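You operate a simulated robot arm through the tools that you are given. There is no shell and no other tool.

You run a simulated robot arm. Do the job below in one go: nothing can be reset, and whatever is moved stays where it is left.

JOB
Lock the red carrier in the block and change its pad by the job card.
Fine: push it home, lock it first; the yellow pad goes on the red square; screw the new pad home. Set down upright: pad.

The check looks at the end state, three seconds after you hand in, the way a careful person would. Anything else that was tipped, shoved, dropped, spilled or broken makes it a failure.

ROBOT AND FRAMES
A 7-joint arm with a two-finger parallel gripper, fixed in place. Base frame: the origin is on the floor under the middle of its stand, x ahead of it, y to its left, z up; the work surface is at about z = 750. Readings come in mm, degrees, newtons and seconds.
It reaches about 1058 mm from its shoulder. Its first joint turns from -166.0 to 166.0 degrees. Payload 4.4 kg.
The tool frame sits at the grasp point between the pads (the TCP): z along the fingers, y along the line on which they close. The tips reach 23 mm beyond it. The gripper opens to 94 mm. The fingers are 38 mm wide and 10 mm thick; the gripper's body (54 by 96 mm) begins 39 mm behind the TCP.
Orientation is that of the tool frame in the base frame, as a unit quaternion [w, x, y, z]. With the fingers straight down and closing along the base's y, the tool's x points along the base's -x, its y along +y and its z along -z.

CONTROLS
- The arm moves only by the tool step_arm. Its argument "moves" is a list of rows, each an object (a shift or turn left out is 0, a gripper value left out holds the last) with "dr": the turn, a rotation vector about the tool's x, y, z in units of 90 degrees (1.0 is 90 degrees), a list of three; "offset": the shift along the tool's x, y, z in units of 250 mm (1.0 is 250 mm), a list of three; "grip": the opening, from 0 (shut) to 1 (fully open). In form: [{"dr": [wx, wy, wz], "offset": [dx, dy, dz], "grip": grip}, ...]. A call has 1 to 20 rows; each row is the pose to reach, as a shift and turn from the pose commanded when the call began, along the tool's axes at that moment. A call with a number of a shift or a turn outside -1 to 1 is refused whole. A row lasts 0.2 s, in which the tool goes at most 50 mm and 8.6 degrees; a call with a longer step from one row to the next is refused whole, and so is a gripper value outside its range. A pose out of reach is approached as far as the arm can. The call stops where the force on the tool passes 90 N (or 10 N more than at its start, if that is more) or the arm is blocked; 0.2 s more then pass. The fingers move at their own pace (about 108 mm/s each) and stop on an object; they squeeze with about 23 N. The grip force told is the motor's: it shows also when the fingers shut on nothing. Time passes only in rows, and 0.2 s behind the last, so rows that repeat a pose let the fingers close. The reply holds the time, the measured pose of the TCP, the force on the tool along the base axes, the opening and the grip force, in the units named above and with some noise, with the torque about the TCP (base axes, N m) and any sound that the robot's microphone picked up.
- Cameras (640 x 400 px; columns grow to the right, rows downward): "scene" is fixed at [401.5, 648.7, 1345.6]; the picture's right is [-0.74, -0.68, 0.00], its down [-0.31, 0.33, -0.89] and it looks along [0.60, -0.66, -0.45] (base axes); focal length 375 px, centre (320, 200). "wrist" rides on the gripper at [86, 16, -74] in the tool frame; the picture's right is [-0.18, 0.98, 0.00], its down [-0.58, -0.11, -0.81] and it looks along [-0.79, -0.15, 0.59] (tool axes); focal length 243 px, centre (320, 200). There is no depth. A picture from a camera that has moved, and an enlarged one, comes with that camera's place and axes in the base frame and with its lens.
- camera(camera): a new picture of that camera. No time passes.
- enlarge(camera, box): a new picture of the part [left, top, right, bottom] of that camera's present view, enlarged. No time passes.
- finish_job(): hands the job in; it is judged then, once.

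Nothing tells you positions but the pictures and the camera data. Unless the task says otherwise, let go and move clear before handing in.

The tools are called as a command line: name --argument value ..., lists and objects as JSON in quotes. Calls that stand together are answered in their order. step_arm: Moves the arm, as the interface text tells. Its arguments: {"type":"object","properties":{"moves":{"type":"array","items":{"type":"object","properties":{"dr":{"type":"array","items":{"type":"number"}},"offset":{"type":"array","items":{"type":"number"}},"grip":{"type":"number"}}}}},"required":["moves"]} The other tools are called the same way: camera (camera) takes a picture; enlarge (camera, box) takes an enlarged picture of a part of a camera's view; finish_job () hands the job in.

At the start:

```text
time_s: 0.0
tcp_pos: [633.6, 27.8, 1136.1]
tcp_rot: [0.0, 0.001, 1.0, 0.0]
wrist_force: [-0.3, 0.6, 0.1]
torque: [0.01, -0.02, -0.01]
width: 94.1
grasp_force: 0.0
```

scene: 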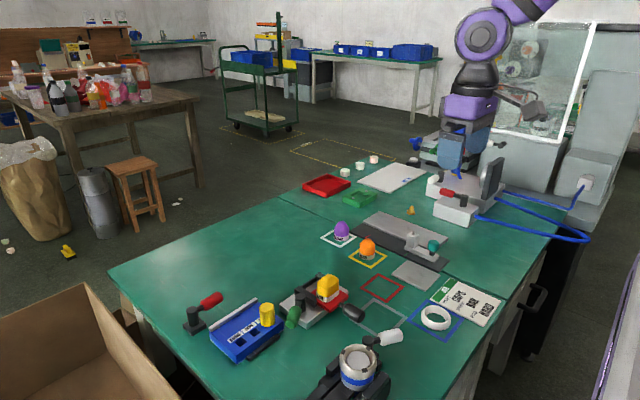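
wrist: 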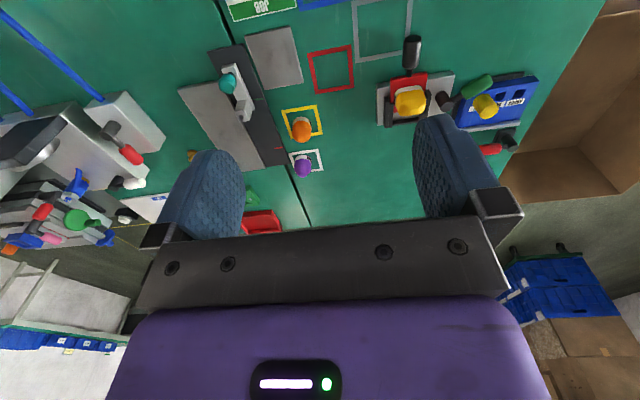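

I see a green bench with a red carrier in a block, a yellow pad on it, orange and purple pads in painted squares, and a job card. I'll enlarge the views to understand the details before moving.

enlarge --camera "scene" --box '[260, 250, 420, 350]'

enlarge --camera "scene" --box '[400, 260, 520, 335]'

enlarge --camera "scene" --box '[300, 190, 460, 290]'

enlarge --camera "scene" --box '[170, 270, 330, 370]'

enlarge --camera "wrist" --box '[360, 20, 560, 145]'

enlarge --camera "wrist" --box '[180, 0, 380, 125]'

```text
4.00 times, centred on (340, 300) of scene
camera zoom: at [401.5, 648.7, 1345.6], right [-0.74, -0.68, 0.0], down [-0.31, 0.33, -0.89], along [0.6, -0.66, -0.45], focal length 1500 px, centre (240, -200)
```

zoom: 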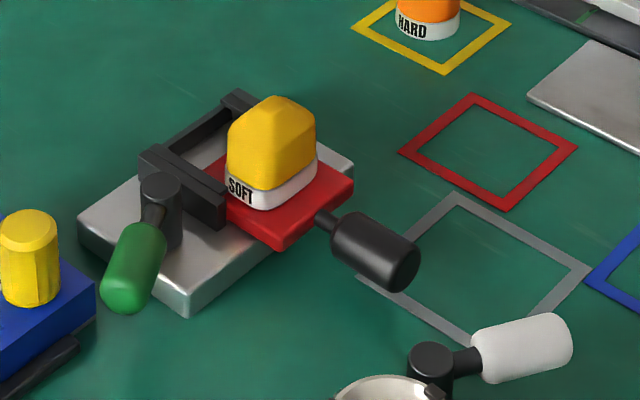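

```text
5.33 times, centred on (460, 298) of scene
camera zoom: at [401.5, 648.7, 1345.6], right [-0.74, -0.68, 0.0], down [-0.31, 0.33, -0.89], along [0.6, -0.66, -0.45], focal length 2000 px, centre (-427, -320)
```

zoom: 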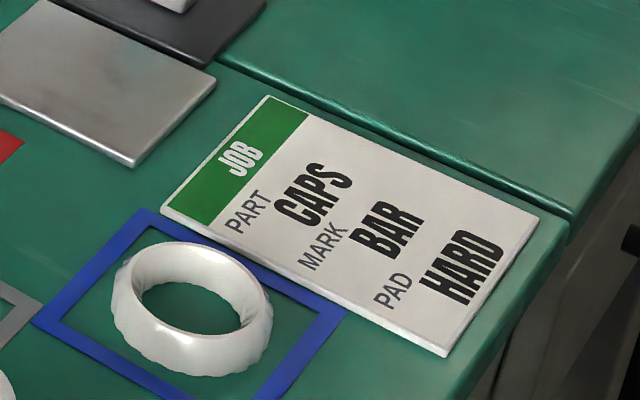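

```text
4.00 times, centred on (380, 240) of scene
camera zoom: at [401.5, 648.7, 1345.6], right [-0.74, -0.68, 0.0], down [-0.31, 0.33, -0.89], along [0.6, -0.66, -0.45], focal length 1500 px, centre (80, 40)
```

zoom: 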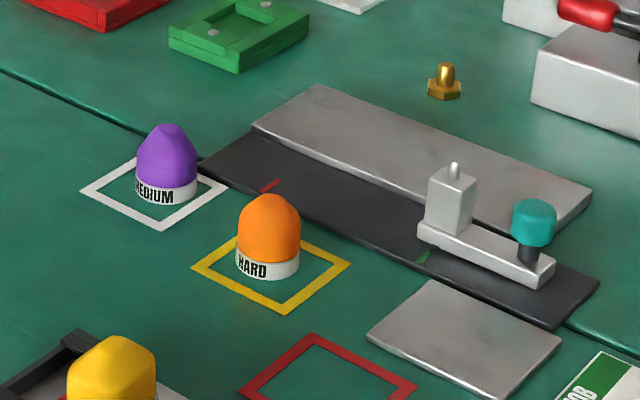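

```text
4.00 times, centred on (250, 320) of scene
camera zoom: at [401.5, 648.7, 1345.6], right [-0.74, -0.68, 0.0], down [-0.31, 0.33, -0.89], along [0.6, -0.66, -0.45], focal length 1500 px, centre (600, -280)
```

zoom: 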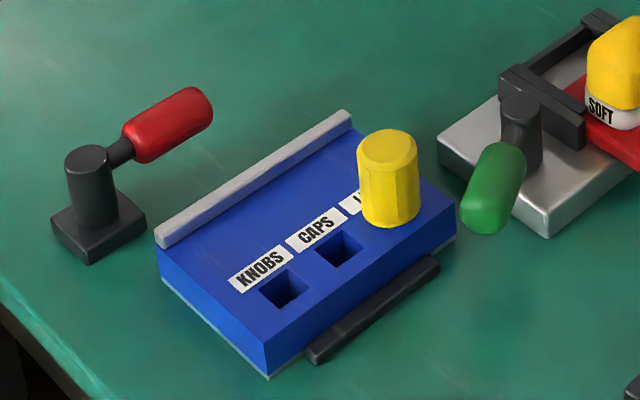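

```text
3.20 times, centred on (460, 82) of wrist
camera zoom: at [548.2, 44.2, 1209.3], right [0.18, 0.98, 0.0], down [0.58, -0.11, 0.81], along [0.79, -0.15, -0.59], focal length 776 px, centre (-128, 576)
```

zoom: 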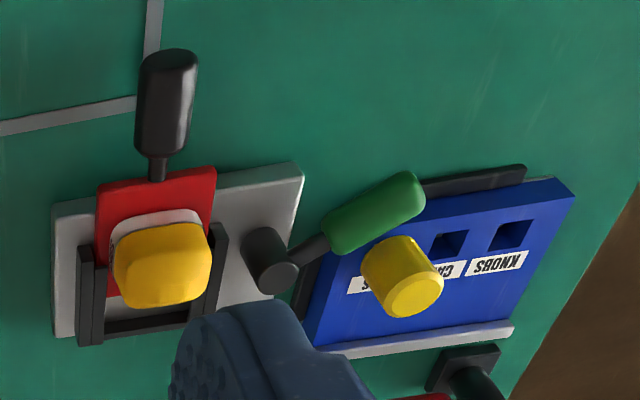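

```text
3.20 times, centred on (280, 62) of wrist
camera zoom: at [548.2, 44.2, 1209.3], right [0.18, 0.98, 0.0], down [0.58, -0.11, 0.81], along [0.79, -0.15, -0.59], focal length 776 px, centre (448, 640)
```

zoom: 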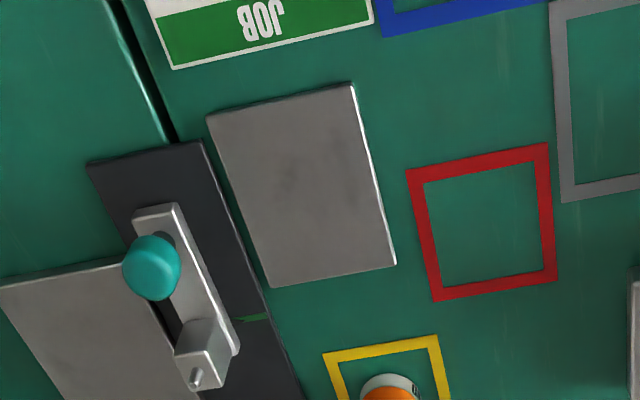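

The job card reads PAD = HARD (orange, on the yellow square). The yellow SOFT pad is on the carrier and the green lever is on its block. I'll move the wrist camera closer for a better view and to triangulate.

step_arm --moves '[{"offset": [-0.031, 0.082, 0.137]}, {"offset": [-0.062, 0.163, 0.275]}, {"offset": [-0.093, 0.245, 0.412]}, {"offset": [-0.124, 0.326, 0.549]}, {"offset": [-0.155, 0.408, 0.687]}, {"offset": [-0.186, 0.489, 0.824]}, {"offset": [-0.186, 0.489, 0.824]}]'

camera --camera "wrist"

camera --camera "scene"

```text
time_s: 1.6
tcp_pos: [680.4, 150.9, 930.8]
tcp_rot: [0.001, -0.001, 1.0, 0.0]
wrist_force: [0.3, 0.0, -0.9]
torque: [-0.01, 0.02, -0.02]
width: 93.8
grasp_force: 0.2
```

```text
taken
camera wrist: at [593.9, 166.8, 1003.4], right [0.18, 0.98, 0.0], down [0.58, -0.11, 0.81], along [0.79, -0.15, -0.59], focal length 243 px, centre (320, 200)
```

wrist: 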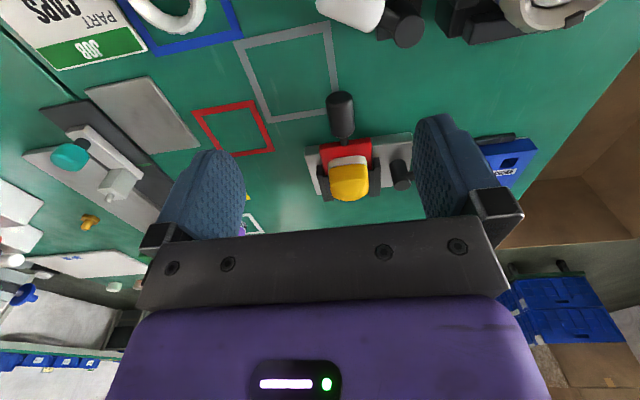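

```text
taken
```

scene: 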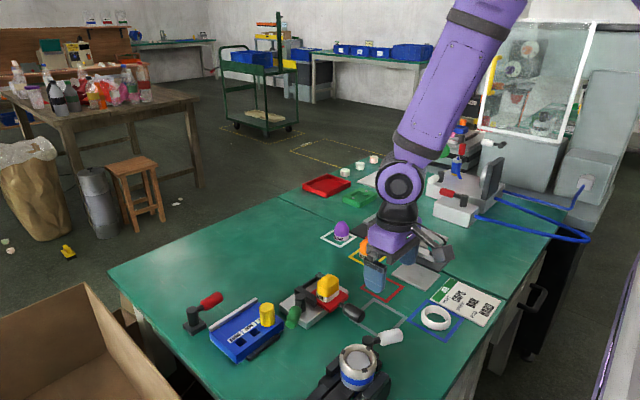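

enlarge --camera "wrist" --box '[280, 80, 440, 220]'

enlarge --camera "scene" --box '[280, 265, 380, 335]'

```text
2.86 times, centred on (360, 150) of wrist
camera zoom: at [593.9, 166.8, 1003.4], right [0.18, 0.98, 0.0], down [0.58, -0.11, 0.81], along [0.79, -0.15, -0.59], focal length 693 px, centre (206, 343)
```

zoom: 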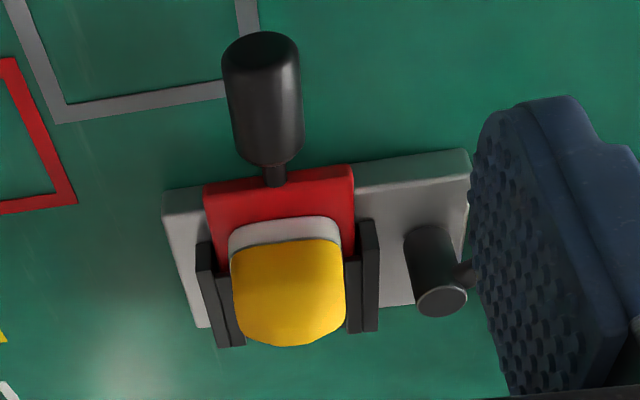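

```text
5.71 times, centred on (330, 300) of scene
camera zoom: at [401.5, 648.7, 1345.6], right [-0.74, -0.68, 0.0], down [-0.31, 0.33, -0.89], along [0.6, -0.66, -0.45], focal length 2143 px, centre (263, -371)
```

zoom: 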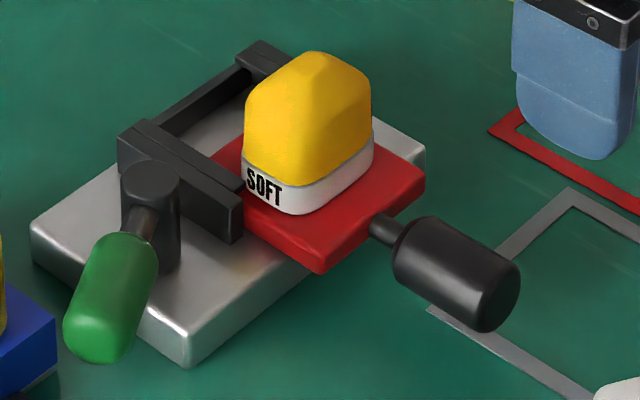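

The carrier sits part-way into a U-shaped channel that opens toward the robot, and the green lever's hub is near (847, 224, 808). I'll shift the view to see the lever and the channel between the fingers.

step_arm --moves '[{"offset": [0.04, 0.133, 0]}, {"offset": [0.08, 0.267, 0]}, {"offset": [0.12, 0.4, 0]}, {"offset": [0.12, 0.4, 0]}]'

camera --camera "wrist"

enlarge --camera "wrist" --box '[240, 100, 400, 200]'

```text
time_s: 2.6
tcp_pos: [649.7, 248.9, 930.7]
tcp_rot: [0.001, 0.0, 1.0, 0.0]
wrist_force: [1.2, -0.5, -0.9]
torque: [-0.02, 0.0, -0.02]
width: 93.8
grasp_force: 0.0
```

```text
taken
camera wrist: at [563.6, 265.6, 1004.2], right [0.18, 0.98, 0.0], down [0.58, -0.11, 0.81], along [0.79, -0.15, -0.59], focal length 243 px, centre (320, 200)
```

wrist: 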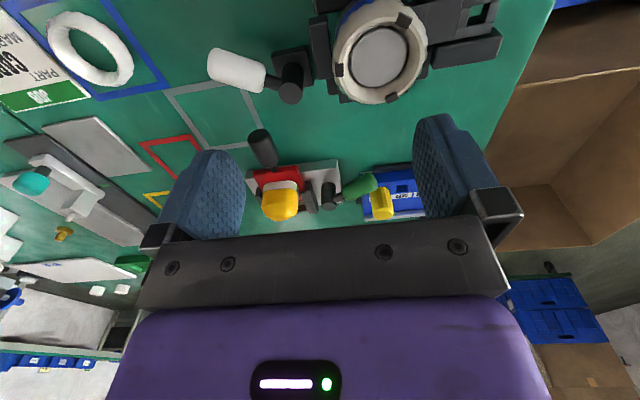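

```text
4.00 times, centred on (320, 150) of wrist
camera zoom: at [563.6, 265.6, 1004.2], right [0.18, 0.98, 0.0], down [0.58, -0.11, 0.81], along [0.79, -0.15, -0.59], focal length 970 px, centre (320, 400)
```

zoom: 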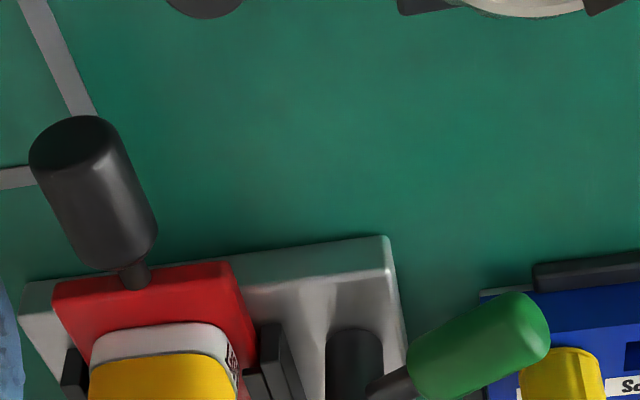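

I need a steeper look at the lever and channel, so I'll move further forward above the block, still well clear.

step_arm --moves '[{"offset": [-0.15, -0.04, -0.03]}, {"offset": [-0.3, -0.08, -0.06]}, {"offset": [-0.45, -0.12, -0.08]}, {"offset": [-0.6, -0.16, -0.08]}, {"offset": [-0.6, -0.16, -0.08]}]'

camera --camera "wrist"

enlarge --camera "wrist" --box '[200, 0, 440, 150]'

```text
time_s: 3.8
tcp_pos: [801.0, 210.6, 947.4]
tcp_rot: [0.0, 0.0, 1.0, 0.0]
wrist_force: [-0.5, 1.0, 1.2]
torque: [-0.01, 0.0, -0.01]
width: 93.9
grasp_force: 0.1
```

```text
taken
camera wrist: at [715.6, 226.1, 1021.0], right [0.18, 0.98, 0.0], down [0.58, -0.11, 0.81], along [0.79, -0.15, -0.59], focal length 243 px, centre (320, 200)
```

wrist: 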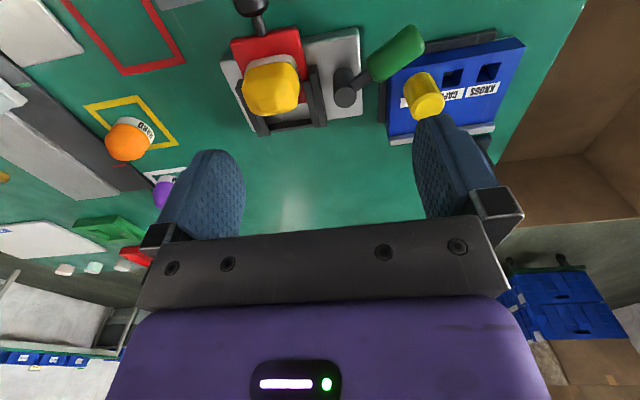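

```text
2.67 times, centred on (320, 75) of wrist
camera zoom: at [715.6, 226.1, 1021.0], right [0.18, 0.98, 0.0], down [0.58, -0.11, 0.81], along [0.79, -0.15, -0.59], focal length 647 px, centre (320, 533)
```

zoom: 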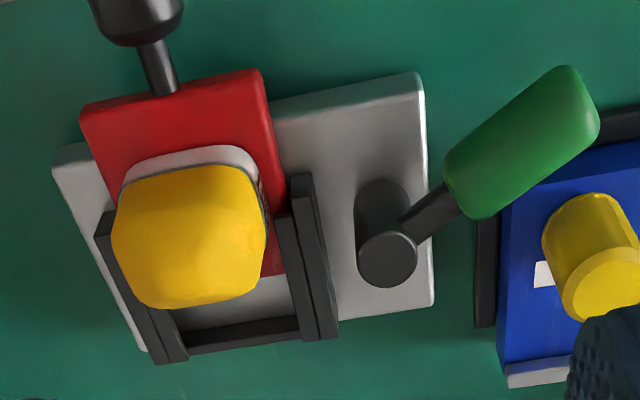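

I can now see clearly: there is a gap between the red carrier and the back wall of the channel, and the green lever points to +y/−x. I'll close the fingers and go above the space just behind the black carrier handle (about x=703, y=162) so I can push it home.

step_arm --moves '[{"offset": [0.1, -0.05, 0.05], "grip": 0}, {"offset": [0.2, -0.1, 0.1], "grip": 0}, {"offset": [0.3, -0.15, 0.15], "grip": 0}, {"offset": [0.396, -0.194, 0.19], "grip": 0}, {"offset": [0.396, -0.194, 0.19], "grip": 0}]'

camera --camera "wrist"

enlarge --camera "scene" --box '[280, 230, 440, 370]'

```text
time_s: 5.0
tcp_pos: [700.3, 161.6, 902.2]
tcp_rot: [0.0, 0.0, 1.0, 0.0]
wrist_force: [0.0, -0.3, -0.6]
torque: [0.01, -0.02, 0.03]
width: 0.0
grasp_force: 22.6
```

```text
taken
camera wrist: at [614.7, 178.6, 975.9], right [0.18, 0.98, 0.0], down [0.58, -0.11, 0.81], along [0.79, -0.15, -0.59], focal length 243 px, centre (320, 200)
```

wrist: 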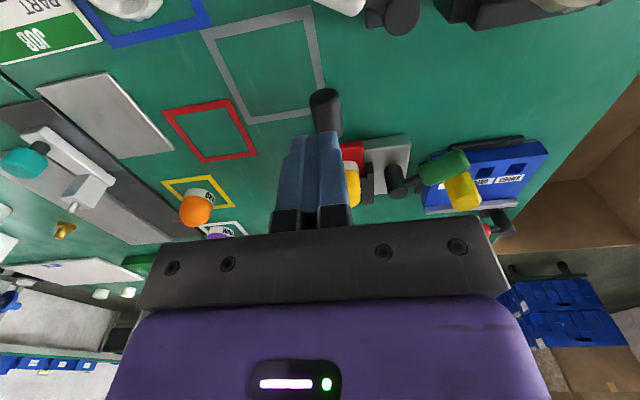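

```text
2.86 times, centred on (360, 300) of scene
camera zoom: at [401.5, 648.7, 1345.6], right [-0.74, -0.68, 0.0], down [-0.31, 0.33, -0.89], along [0.6, -0.66, -0.45], focal length 1071 px, centre (206, -86)
```

zoom: 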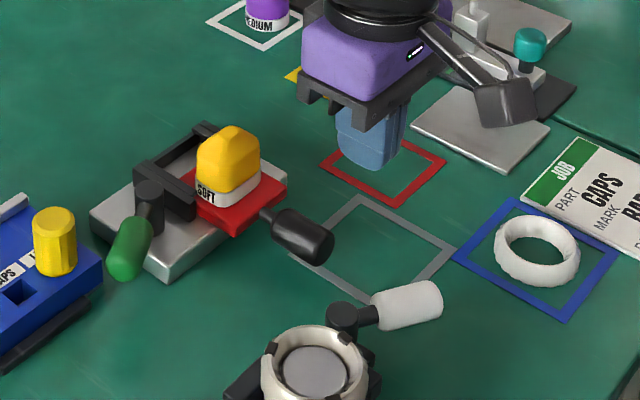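

The fingers are closed just behind the handle end (about x=730). I'll lower partway and check the alignment before going down to the handle level.

step_arm --moves '[{"offset": [-0.004, 0, 0.14], "grip": 0}, {"offset": [-0.004, 0, 0.28], "grip": 0}, {"offset": [-0.004, 0, 0.32], "grip": 0}, {"offset": [-0.004, 0, 0.32], "grip": 0}]'

enlarge --camera "scene" --box '[280, 230, 440, 370]'

enlarge --camera "wrist" --box '[220, 60, 420, 240]'

```text
time_s: 6.0
tcp_pos: [701.0, 161.8, 821.1]
tcp_rot: [-0.001, 0.0, 1.0, 0.0]
wrist_force: [-0.9, 0.2, 0.1]
torque: [-0.04, -0.01, 0.0]
width: 0.2
grasp_force: 23.2
```

```text
2.86 times, centred on (360, 300) of scene
camera zoom: at [401.5, 648.7, 1345.6], right [-0.74, -0.68, 0.0], down [-0.31, 0.33, -0.89], along [0.6, -0.66, -0.45], focal length 1071 px, centre (206, -86)
```

zoom: 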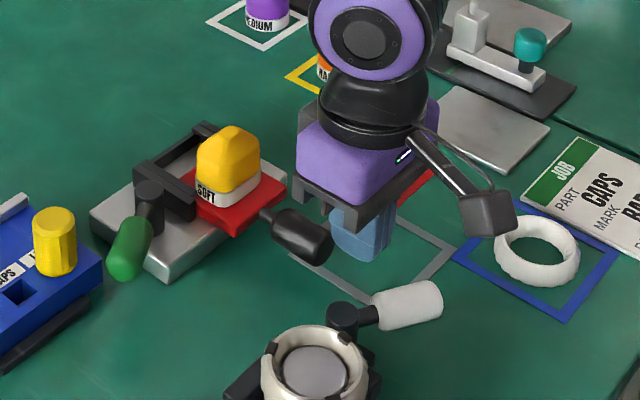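

```text
2.22 times, centred on (320, 150) of wrist
camera zoom: at [615.1, 178.5, 895.6], right [0.18, 0.98, 0.0], down [0.58, -0.11, 0.81], along [0.79, -0.15, -0.59], focal length 539 px, centre (320, 311)
```

zoom: 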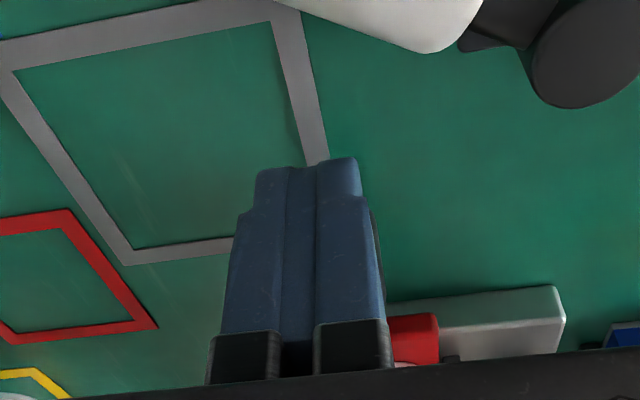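

The tips are just behind the handle with clearance. I'll go down to handle height and then push gently in +x.

step_arm --moves '[{"offset": [0, 0, 0.06], "grip": 0}, {"offset": [0, 0, 0.112], "grip": 0}, {"offset": [0, 0, 0.112], "grip": 0}]'

enlarge --camera "scene" --box '[280, 230, 440, 370]'

```text
time_s: 6.8
tcp_pos: [701.3, 162.4, 793.3]
tcp_rot: [0.0, 0.0, 1.0, 0.0]
wrist_force: [0.0, -0.6, -1.1]
torque: [0.0, -0.01, 0.0]
width: 0.0
grasp_force: 22.9
```

```text
2.86 times, centred on (360, 300) of scene
camera zoom: at [401.5, 648.7, 1345.6], right [-0.74, -0.68, 0.0], down [-0.31, 0.33, -0.89], along [0.6, -0.66, -0.45], focal length 1071 px, centre (206, -86)
```

zoom: 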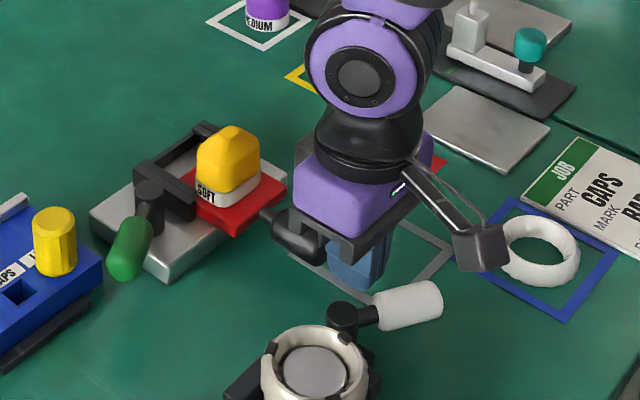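

No contact yet. Now I'll push slowly in +x.

step_arm --moves '[{"offset": [-0.012, 0, 0], "grip": 0}, {"offset": [-0.024, 0, 0], "grip": 0}, {"offset": [-0.036, 0, 0], "grip": 0}, {"offset": [-0.048, 0, 0], "grip": 0}, {"offset": [-0.06, 0, 0], "grip": 0}]'

```text
time_s: 8.0
tcp_pos: [718.0, 161.1, 793.2]
tcp_rot: [0.0, 0.0, 1.0, 0.0]
wrist_force: [-0.6, -0.4, -0.1]
torque: [0.0, 0.01, 0.0]
width: 0.0
grasp_force: 22.8
```

enlarge --camera "scene" --box '[280, 265, 380, 335]'

enlarge --camera "wrist" --box '[220, 60, 420, 240]'

```text
5.71 times, centred on (330, 300) of scene
camera zoom: at [401.5, 648.7, 1345.6], right [-0.74, -0.68, 0.0], down [-0.31, 0.33, -0.89], along [0.6, -0.66, -0.45], focal length 2143 px, centre (263, -371)
```

zoom: 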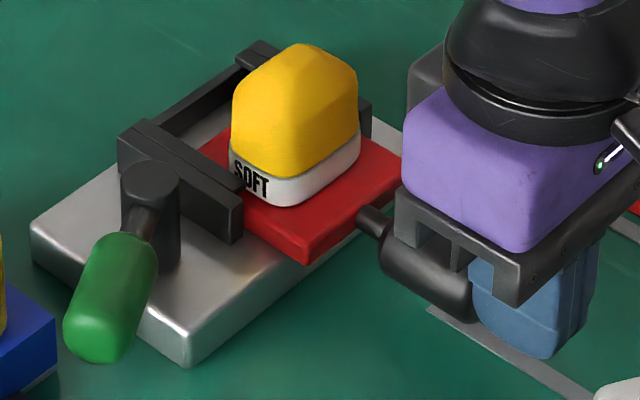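

```text
2.22 times, centred on (320, 150) of wrist
camera zoom: at [631.8, 177.8, 867.2], right [0.18, 0.98, 0.0], down [0.58, -0.11, 0.81], along [0.79, -0.15, -0.59], focal length 539 px, centre (320, 311)
```

zoom: 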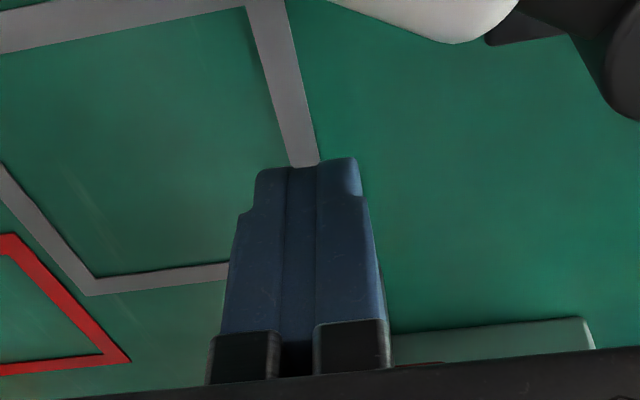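

The carrier is sliding in with little force. I'll continue pushing until it meets the stop.

step_arm --moves '[{"offset": [-0.012, 0, 0], "grip": 0}, {"offset": [-0.024, 0, 0], "grip": 0}, {"offset": [-0.036, 0, 0], "grip": 0}, {"offset": [-0.044, 0, 0], "grip": 0}]'

enlarge --camera "scene" --box '[280, 265, 380, 335]'

```text
time_s: 9.0
tcp_pos: [729.0, 162.7, 794.2]
tcp_rot: [0.0, 0.0, 1.0, 0.001]
wrist_force: [-1.6, -0.5, -0.6]
torque: [0.02, 0.01, -0.02]
width: 0.2
grasp_force: 22.7
```

```text
5.71 times, centred on (330, 300) of scene
camera zoom: at [401.5, 648.7, 1345.6], right [-0.74, -0.68, 0.0], down [-0.31, 0.33, -0.89], along [0.6, -0.66, -0.45], focal length 2143 px, centre (263, -371)
```

zoom: 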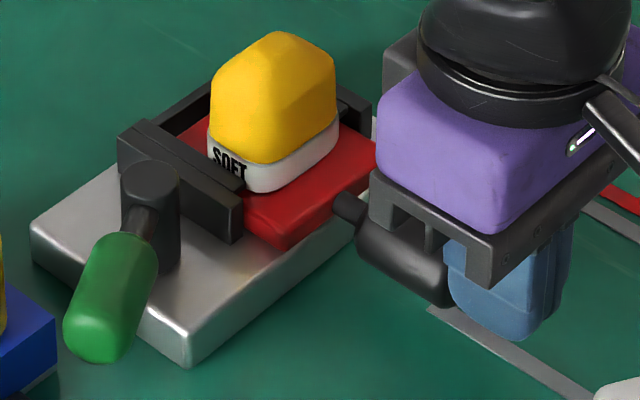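

step_arm --moves '[{"offset": [-0.008, 0, 0], "grip": 0}, {"offset": [-0.016, 0, 0], "grip": 0}, {"offset": [-0.024, 0, 0], "grip": 0}, {"offset": [-0.032, 0, 0], "grip": 0}]'

enlarge --camera "scene" --box '[280, 265, 380, 335]'

```text
time_s: 10.0
tcp_pos: [733.7, 162.2, 793.9]
tcp_rot: [-0.003, -0.001, 1.0, -0.001]
wrist_force: [-34.2, -0.9, 6.4]
torque: [0.28, 0.11, -0.03]
width: 0.1
grasp_force: 23.0
```

```text
5.71 times, centred on (330, 300) of scene
camera zoom: at [401.5, 648.7, 1345.6], right [-0.74, -0.68, 0.0], down [-0.31, 0.33, -0.89], along [0.6, -0.66, -0.45], focal length 2143 px, centre (263, -371)
```

zoom: 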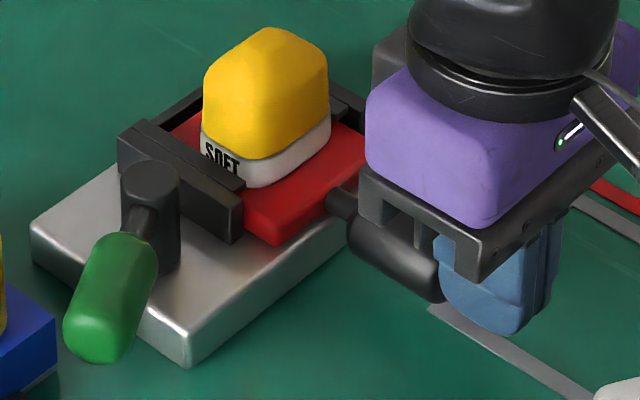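

The stop was felt at −34 N, so the carrier is home and the block hasn't moved. I'll back off and go up.

step_arm --moves '[{"offset": [0.03, 0, 0], "grip": 0}, {"offset": [0.09, 0, 0], "grip": 0}, {"offset": [0.11, 0, -0.12], "grip": 0}, {"offset": [0.11, 0, -0.3], "grip": 0}, {"offset": [0.11, 0, -0.48], "grip": 0}, {"offset": [0.11, 0, -0.55], "grip": 0}]'

enlarge --camera "scene" --box '[280, 265, 380, 335]'

```text
time_s: 11.4
tcp_pos: [709.0, 161.7, 929.6]
tcp_rot: [-0.001, 0.0, 1.0, 0.0]
wrist_force: [0.4, -0.2, -0.6]
torque: [0.05, 0.0, -0.02]
width: 0.0
grasp_force: 23.5
```

```text
5.71 times, centred on (330, 300) of scene
camera zoom: at [401.5, 648.7, 1345.6], right [-0.74, -0.68, 0.0], down [-0.31, 0.33, -0.89], along [0.6, -0.66, -0.45], focal length 2143 px, centre (263, -371)
```

zoom: 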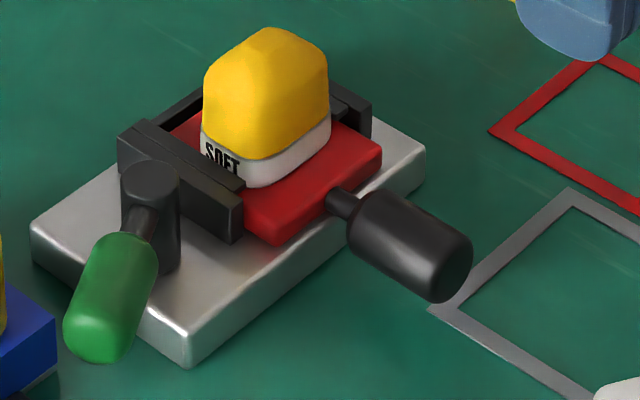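

The carrier is home and the rails capture it. The lever hub is near (847, 225) and the handle mid near (818, 271, 802). The yellow knob on the blue tray blocks the +y/+x sweep, so the lever should swing toward −x. I'll position the open gripper above the handle, turned square to it, and look.

step_arm --moves '[{"offset": [-0.055, 0.054, 0.0], "dr": [0, 0, 0.08], "grip": 0.45}, {"offset": [-0.11, 0.107, 0.0], "dr": [0, 0, 0.16], "grip": 0.45}, {"offset": [-0.165, 0.161, 0.0], "dr": [0, 0, 0.24], "grip": 0.45}, {"offset": [-0.22, 0.215, 0.0], "dr": [0, 0, 0.32], "grip": 0.45}, {"offset": [-0.275, 0.268, 0.0], "dr": [0, 0, 0.4], "grip": 0.45}, {"offset": [-0.33, 0.322, 0.0], "dr": [0, 0, 0.48], "grip": 0.45}, {"offset": [-0.385, 0.376, 0.0], "dr": [0, 0, 0.56], "grip": 0.45}, {"offset": [-0.44, 0.43, 0.0], "dr": [0, 0, 0.644], "grip": 0.45}, {"offset": [-0.44, 0.43, 0.0], "dr": [0, 0, 0.644], "grip": 0.45}]'

camera --camera "wrist"

camera --camera "scene"

```text
time_s: 13.4
tcp_pos: [819.0, 270.0, 933.6]
tcp_rot: [0.0, 0.485, 0.875, 0.0]
wrist_force: [0.2, -0.5, 0.3]
torque: [-0.02, -0.02, 0.01]
width: 42.1
grasp_force: 0.0
```

```text
taken
camera wrist: at [787.7, 351.3, 1005.6], right [0.93, 0.36, 0.0], down [0.22, -0.55, 0.81], along [0.29, -0.75, -0.59], focal length 243 px, centre (320, 200)
```

wrist: 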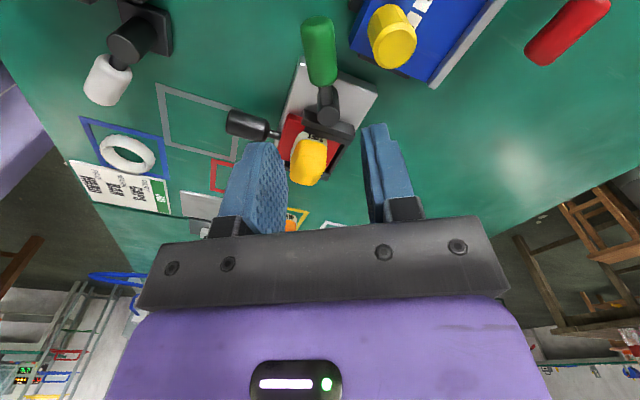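

```text
taken
```

scene: 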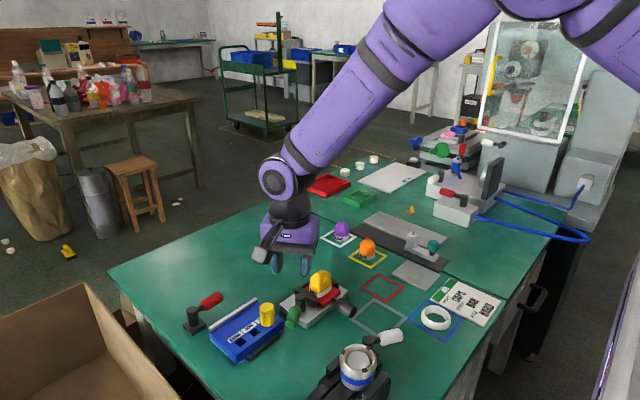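

enlarge --camera "wrist" --box '[220, 0, 460, 200]'

enlarge --camera "scene" --box '[220, 220, 380, 360]'

```text
2.00 times, centred on (340, 100) of wrist
camera zoom: at [787.7, 351.3, 1005.6], right [0.93, 0.36, 0.0], down [0.22, -0.55, 0.81], along [0.29, -0.75, -0.59], focal length 485 px, centre (280, 400)
```

zoom: 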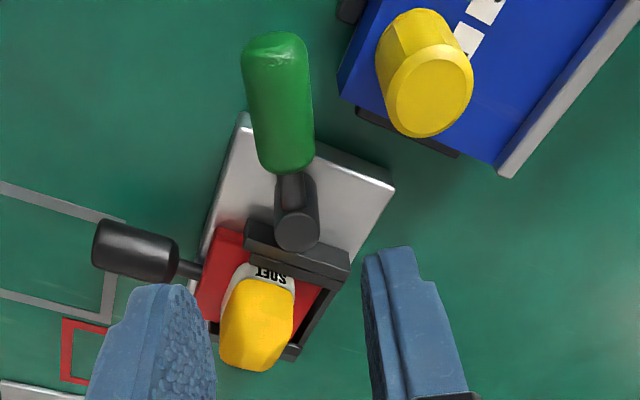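

```text
2.86 times, centred on (300, 290) of scene
camera zoom: at [401.5, 648.7, 1345.6], right [-0.74, -0.68, 0.0], down [-0.31, 0.33, -0.89], along [0.6, -0.66, -0.45], focal length 1071 px, centre (377, -57)
```

zoom: 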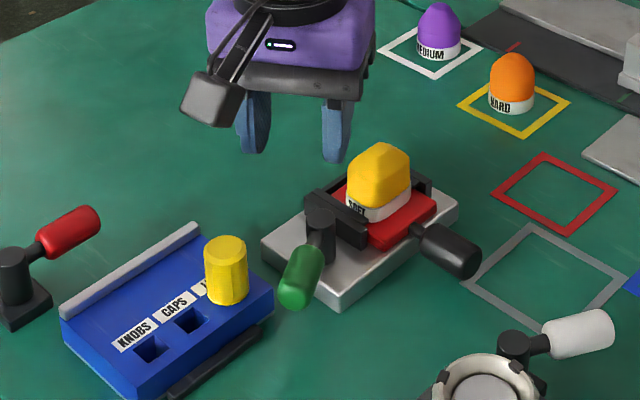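

Refined: the hub is at (847, 222), the handle angle about 120° with its centre line right under the TCP, and the tray top is about z=784 with the knob about 7 mm clear. I'll narrow the opening slightly, lower to just above the handle and check.

step_arm --moves '[{"offset": [0, 0, 0.15], "grip": 0.41}, {"offset": [0, 0, 0.3], "grip": 0.41}, {"offset": [0, 0, 0.354], "grip": 0.41}, {"offset": [0, 0, 0.354], "grip": 0.41}]'

camera --camera "wrist"

enlarge --camera "scene" --box '[220, 250, 340, 355]'

```text
time_s: 14.4
tcp_pos: [816.9, 270.9, 843.1]
tcp_rot: [0.0, 0.484, 0.875, 0.0]
wrist_force: [0.5, -0.2, -1.1]
torque: [0.01, -0.01, 0.01]
width: 38.6
grasp_force: 0.1
```

```text
taken
camera wrist: at [786.1, 351.8, 917.0], right [0.93, 0.37, 0.0], down [0.22, -0.55, 0.81], along [0.3, -0.75, -0.59], focal length 243 px, centre (320, 200)
```

wrist: 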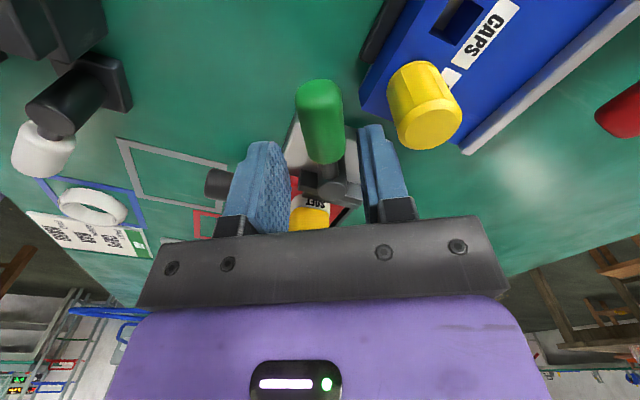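

```text
3.81 times, centred on (280, 302) of scene
camera zoom: at [401.5, 648.7, 1345.6], right [-0.74, -0.68, 0.0], down [-0.31, 0.33, -0.89], along [0.6, -0.66, -0.45], focal length 1428 px, centre (472, -190)
```

zoom: 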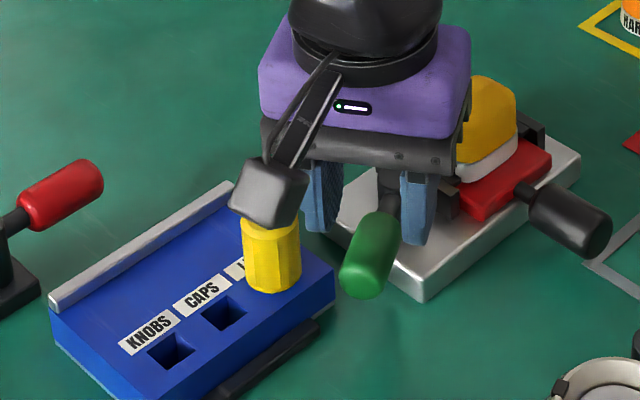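

The handle is centred between the fingers. I'll go down so the fingertips straddle it.

step_arm --moves '[{"offset": [0, 0, 0.04], "grip": 0.41}, {"offset": [0, 0, 0.08], "grip": 0.41}, {"offset": [0, 0, 0.108], "grip": 0.41}, {"offset": [0, 0, 0.108], "grip": 0.41}]'

camera --camera "wrist"

enlarge --camera "scene" --box '[220, 250, 340, 355]'

```text
time_s: 15.4
tcp_pos: [819.6, 270.4, 817.0]
tcp_rot: [0.0, 0.484, 0.875, -0.001]
wrist_force: [0.2, 0.5, -0.3]
torque: [0.01, -0.02, 0.01]
width: 38.4
grasp_force: 0.0
```

```text
taken
camera wrist: at [787.2, 351.8, 890.8], right [0.93, 0.37, 0.0], down [0.22, -0.55, 0.81], along [0.3, -0.75, -0.59], focal length 243 px, centre (320, 200)
```

wrist: 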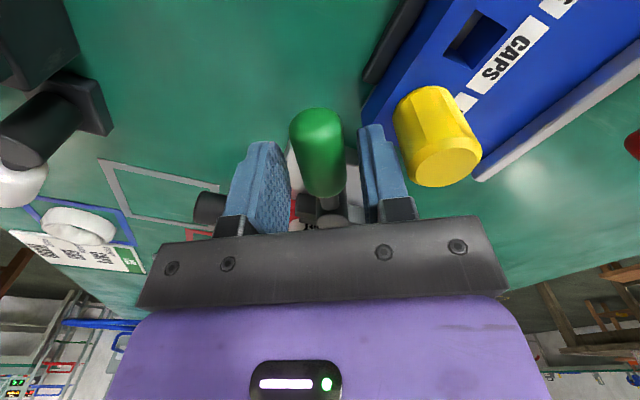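

```text
3.81 times, centred on (280, 302) of scene
camera zoom: at [401.5, 648.7, 1345.6], right [-0.74, -0.68, 0.0], down [-0.31, 0.33, -0.89], along [0.6, -0.66, -0.45], focal length 1428 px, centre (472, -190)
```

zoom: 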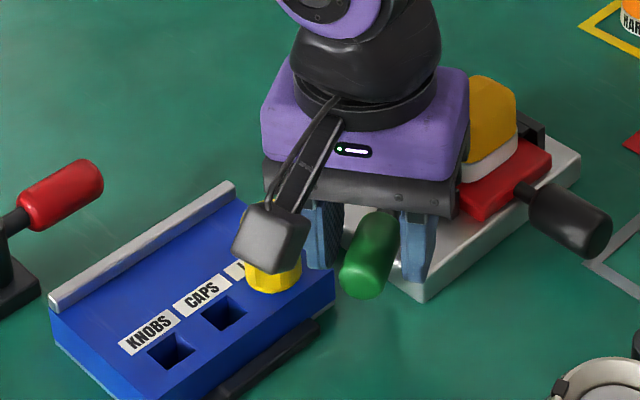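

The fingers straddle the green handle with clear gaps. I'll swing it gently counter-clockwise (toward −x) along an arc around the hub, watching the force.

step_arm --moves '[{"offset": [-0.0008, -0.0192, 0], "dr": [0, 0, -0.0556], "grip": 0.41}, {"offset": [-0.0033, -0.0382, 0], "dr": [0, 0, -0.1111], "grip": 0.41}, {"offset": [-0.0075, -0.0569, 0], "dr": [0, 0, -0.1667], "grip": 0.41}, {"offset": [-0.0133, -0.0752, 0], "dr": [0, 0, -0.2222], "grip": 0.41}]'

enlarge --camera "scene" --box '[220, 250, 340, 355]'

camera --camera "wrist"

```text
time_s: 16.4
tcp_pos: [805.8, 257.9, 815.9]
tcp_rot: [0.0, 0.325, 0.946, 0.0]
wrist_force: [0.8, 2.4, 1.8]
torque: [0.03, -0.04, -0.01]
width: 39.8
grasp_force: 1.7
```

```text
3.81 times, centred on (280, 302) of scene
camera zoom: at [401.5, 648.7, 1345.6], right [-0.74, -0.68, 0.0], down [-0.31, 0.33, -0.89], along [0.6, -0.66, -0.45], focal length 1428 px, centre (472, -190)
```

zoom: 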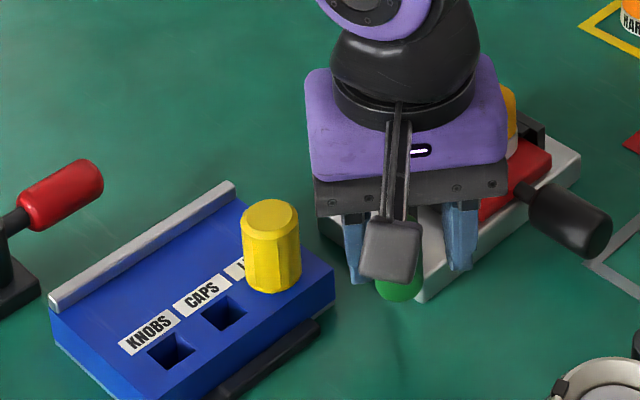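

```text
taken
camera wrist: at [747.0, 323.2, 890.1], right [0.75, 0.66, 0.0], down [0.39, -0.44, 0.81], along [0.53, -0.6, -0.59], focal length 243 px, centre (320, 200)
```

wrist: 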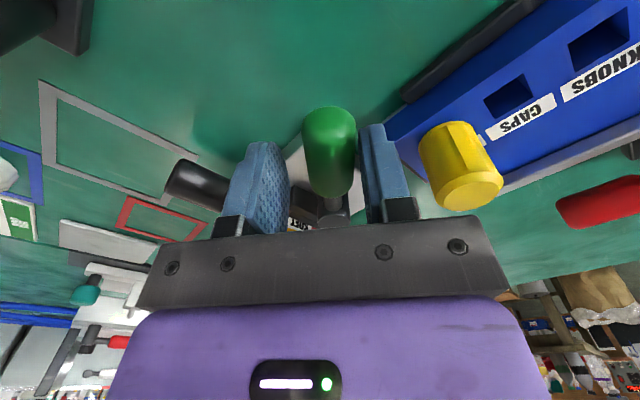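

Light contact only (~2 N) and the lever appears to follow. I'll continue another 20°.

step_arm --moves '[{"offset": [-0.0008, -0.0192, 0], "dr": [0, 0, -0.0556], "grip": 0.41}, {"offset": [-0.0033, -0.0382, 0], "dr": [0, 0, -0.1111], "grip": 0.41}, {"offset": [-0.0075, -0.0569, 0], "dr": [0, 0, -0.1667], "grip": 0.41}, {"offset": [-0.0133, -0.0752, 0], "dr": [0, 0, -0.2222], "grip": 0.41}]'

enlarge --camera "scene" --box '[240, 250, 360, 355]'

camera --camera "wrist"

```text
time_s: 17.4
tcp_pos: [795.5, 239.0, 815.1]
tcp_rot: [-0.001, 0.155, 0.988, 0.0]
wrist_force: [0.5, 1.9, -1.4]
torque: [0.01, -0.04, -0.05]
width: 39.8
grasp_force: 1.0
```

```text
3.81 times, centred on (300, 302) of scene
camera zoom: at [401.5, 648.7, 1345.6], right [-0.74, -0.68, 0.0], down [-0.31, 0.33, -0.89], along [0.6, -0.66, -0.45], focal length 1428 px, centre (396, -190)
```

zoom: 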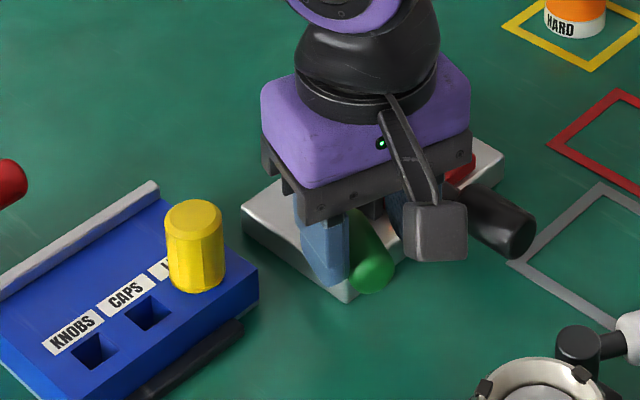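

```text
taken
camera wrist: at [718.9, 282.0, 889.7], right [0.48, 0.88, 0.0], down [0.52, -0.28, 0.81], along [0.71, -0.38, -0.59], focal length 243 px, centre (320, 200)
```

wrist: 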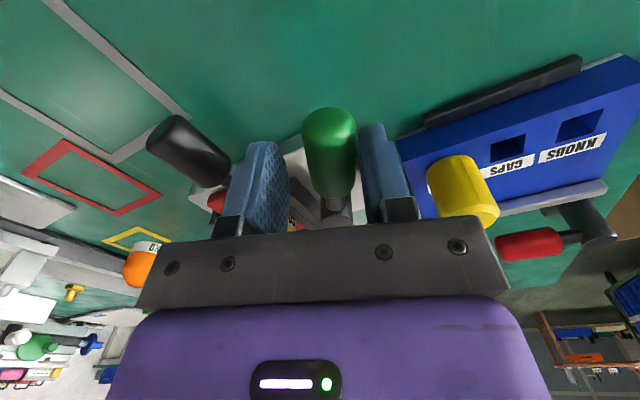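

The lever follows freely with ~2 N. I'll continue another 20° (to about 180°).

step_arm --moves '[{"offset": [-0.0008, -0.0192, 0], "dr": [0, 0, -0.0556], "grip": 0.41}, {"offset": [-0.0033, -0.0382, 0], "dr": [0, 0, -0.1111], "grip": 0.41}, {"offset": [-0.0075, -0.0569, 0], "dr": [0, 0, -0.1667], "grip": 0.41}, {"offset": [-0.0133, -0.0752, 0], "dr": [0, 0, -0.2222], "grip": 0.41}]'

enlarge --camera "scene" --box '[260, 250, 380, 355]'

camera --camera "wrist"

```text
time_s: 18.4
tcp_pos: [794.8, 222.4, 816.3]
tcp_rot: [-0.001, -0.019, 1.0, 0.001]
wrist_force: [-0.1, 1.8, -0.2]
torque: [-0.01, -0.01, -0.07]
width: 39.3
grasp_force: 0.6
```

```text
3.81 times, centred on (320, 302) of scene
camera zoom: at [401.5, 648.7, 1345.6], right [-0.74, -0.68, 0.0], down [-0.31, 0.33, -0.89], along [0.6, -0.66, -0.45], focal length 1428 px, centre (320, -190)
```

zoom: 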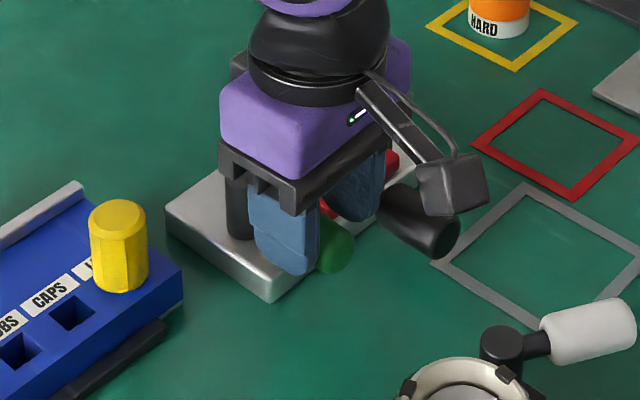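

```text
taken
camera wrist: at [707.7, 234.4, 889.9], right [0.15, 0.99, 0.0], down [0.58, -0.09, 0.81], along [0.8, -0.12, -0.59], focal length 243 px, centre (320, 200)
```

wrist: 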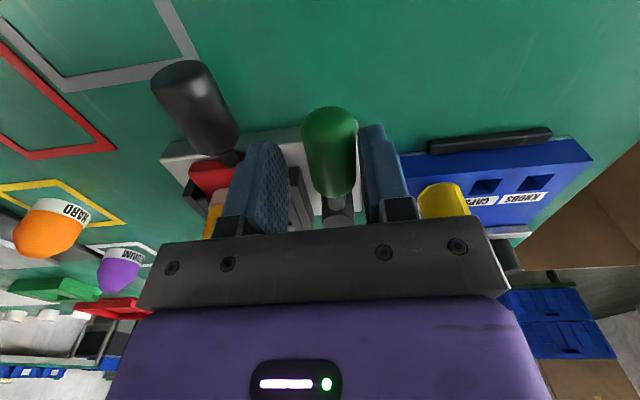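

The lever is at about 176° and still free, but the inner finger would soon come near the pad. I'll lift, close the fingers and continue by pushing from the +y side.

step_arm --moves '[{"offset": [0, 0, -0.12], "grip": 0.41}, {"offset": [0, 0, -0.24], "grip": 0.41}, {"offset": [0, 0.07, -0.24], "grip": 0}, {"offset": [0, 0.136, -0.24], "grip": 0}, {"offset": [0, 0.136, -0.24], "grip": 0}]'

enlarge --camera "scene" --box '[260, 250, 380, 355]'

camera --camera "wrist"

```text
time_s: 19.6
tcp_pos: [792.2, 256.7, 875.8]
tcp_rot: [-0.001, -0.019, 1.0, 0.0]
wrist_force: [0.1, 0.2, 0.2]
torque: [0.03, 0.0, 0.01]
width: 0.0
grasp_force: 22.2
```

```text
3.81 times, centred on (320, 302) of scene
camera zoom: at [401.5, 648.7, 1345.6], right [-0.74, -0.68, 0.0], down [-0.31, 0.33, -0.89], along [0.6, -0.66, -0.45], focal length 1428 px, centre (320, -190)
```

zoom: 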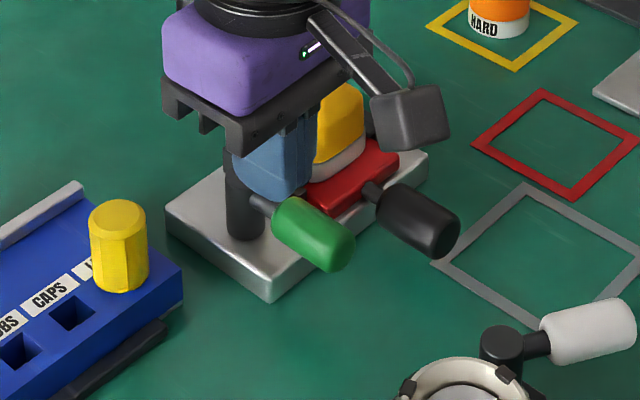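

```text
taken
camera wrist: at [706.1, 269.9, 950.2], right [0.15, 0.99, 0.0], down [0.59, -0.09, 0.81], along [0.8, -0.12, -0.59], focal length 243 px, centre (320, 200)
```

wrist: 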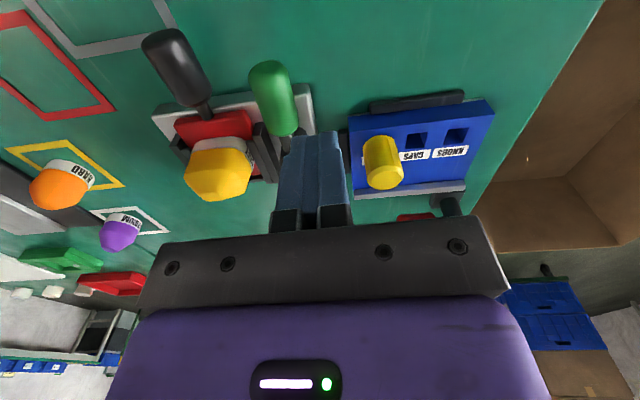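

The lever stayed put, now near parallel with the carrier handle. I'll lower beside it and push on in −y to find its end stop.

step_arm --moves '[{"offset": [0, 0, 0.12], "grip": 0}, {"offset": [0, 0, 0.23], "grip": 0}, {"offset": [0, 0, 0.23], "grip": 0}]'

step_arm --moves '[{"offset": [0, -0.02, 0], "grip": 0}, {"offset": [0, -0.036, 0], "grip": 0}, {"offset": [0, -0.052, 0], "grip": 0}, {"offset": [0, -0.068, 0], "grip": 0}]'

enlarge --camera "scene" --box '[260, 250, 380, 355]'

```text
time_s: 20.4
tcp_pos: [792.8, 257.4, 817.8]
tcp_rot: [0.001, -0.018, 1.0, -0.001]
wrist_force: [-0.9, -0.5, 0.6]
torque: [0.02, -0.03, 0.0]
width: 0.0
grasp_force: 23.3
```

```text
time_s: 21.4
tcp_pos: [792.6, 247.6, 817.8]
tcp_rot: [0.0, -0.021, 1.0, 0.005]
wrist_force: [8.5, 76.0, -17.5]
torque: [1.51, -0.47, -1.25]
width: 0.0
grasp_force: 22.8
```

```text
3.81 times, centred on (320, 302) of scene
camera zoom: at [401.5, 648.7, 1345.6], right [-0.74, -0.68, 0.0], down [-0.31, 0.33, -0.89], along [0.6, -0.66, -0.45], focal length 1428 px, centre (320, -190)
```

zoom: 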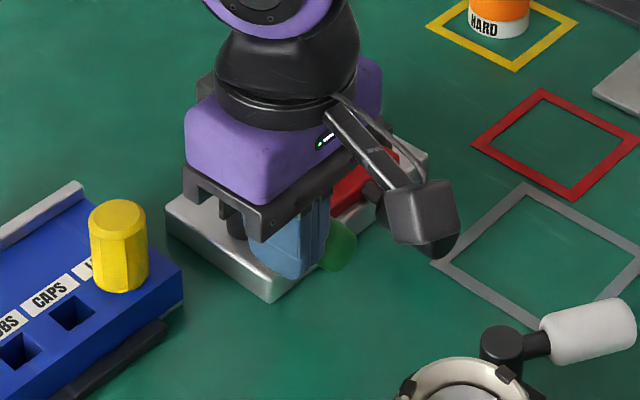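

A firm stop — the lever's end position is reached at about 180°, parallel to the carrier handle. I'll back off right away and check.

step_arm --moves '[{"offset": [0, 0.04, 0], "grip": 0}, {"offset": [0, 0.09, 0], "grip": 0}, {"offset": [0, 0.09, -0.15], "grip": 0}, {"offset": [0, 0.09, -0.3], "grip": 0}, {"offset": [0, 0.09, -0.45], "grip": 0}, {"offset": [0, 0.09, -0.45], "grip": 0}]'

enlarge --camera "scene" --box '[260, 250, 380, 355]'

camera --camera "wrist"

```text
time_s: 22.8
tcp_pos: [793.5, 259.3, 931.6]
tcp_rot: [0.0, -0.018, 1.0, 0.0]
wrist_force: [0.7, -0.6, 0.0]
torque: [-0.01, -0.02, -0.02]
width: 0.0
grasp_force: 22.5
```

```text
3.81 times, centred on (320, 302) of scene
camera zoom: at [401.5, 648.7, 1345.6], right [-0.74, -0.68, 0.0], down [-0.31, 0.33, -0.89], along [0.6, -0.66, -0.45], focal length 1428 px, centre (320, -190)
```

zoom: 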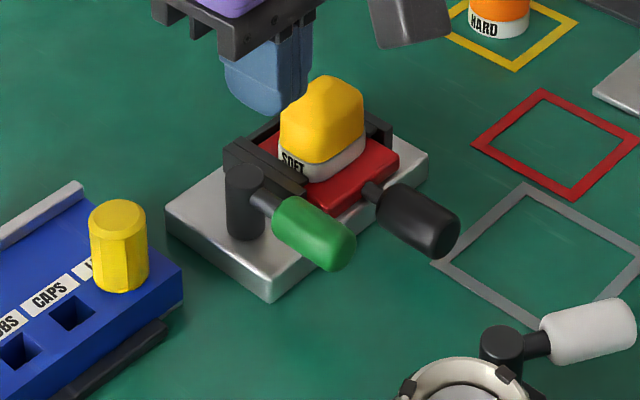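

```text
taken
camera wrist: at [706.3, 272.6, 1004.8], right [0.15, 0.99, 0.0], down [0.59, -0.09, 0.81], along [0.8, -0.12, -0.59], focal length 243 px, centre (320, 200)
```

wrist: 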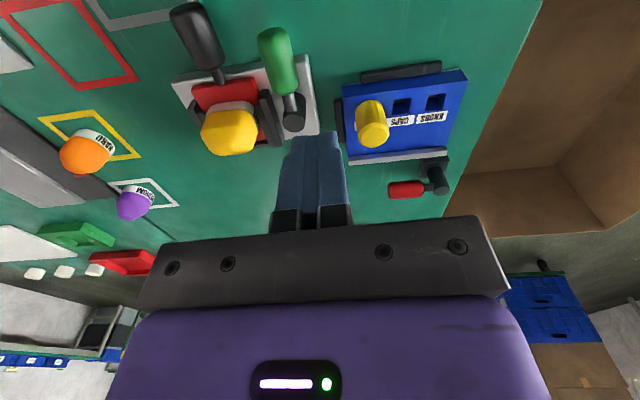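

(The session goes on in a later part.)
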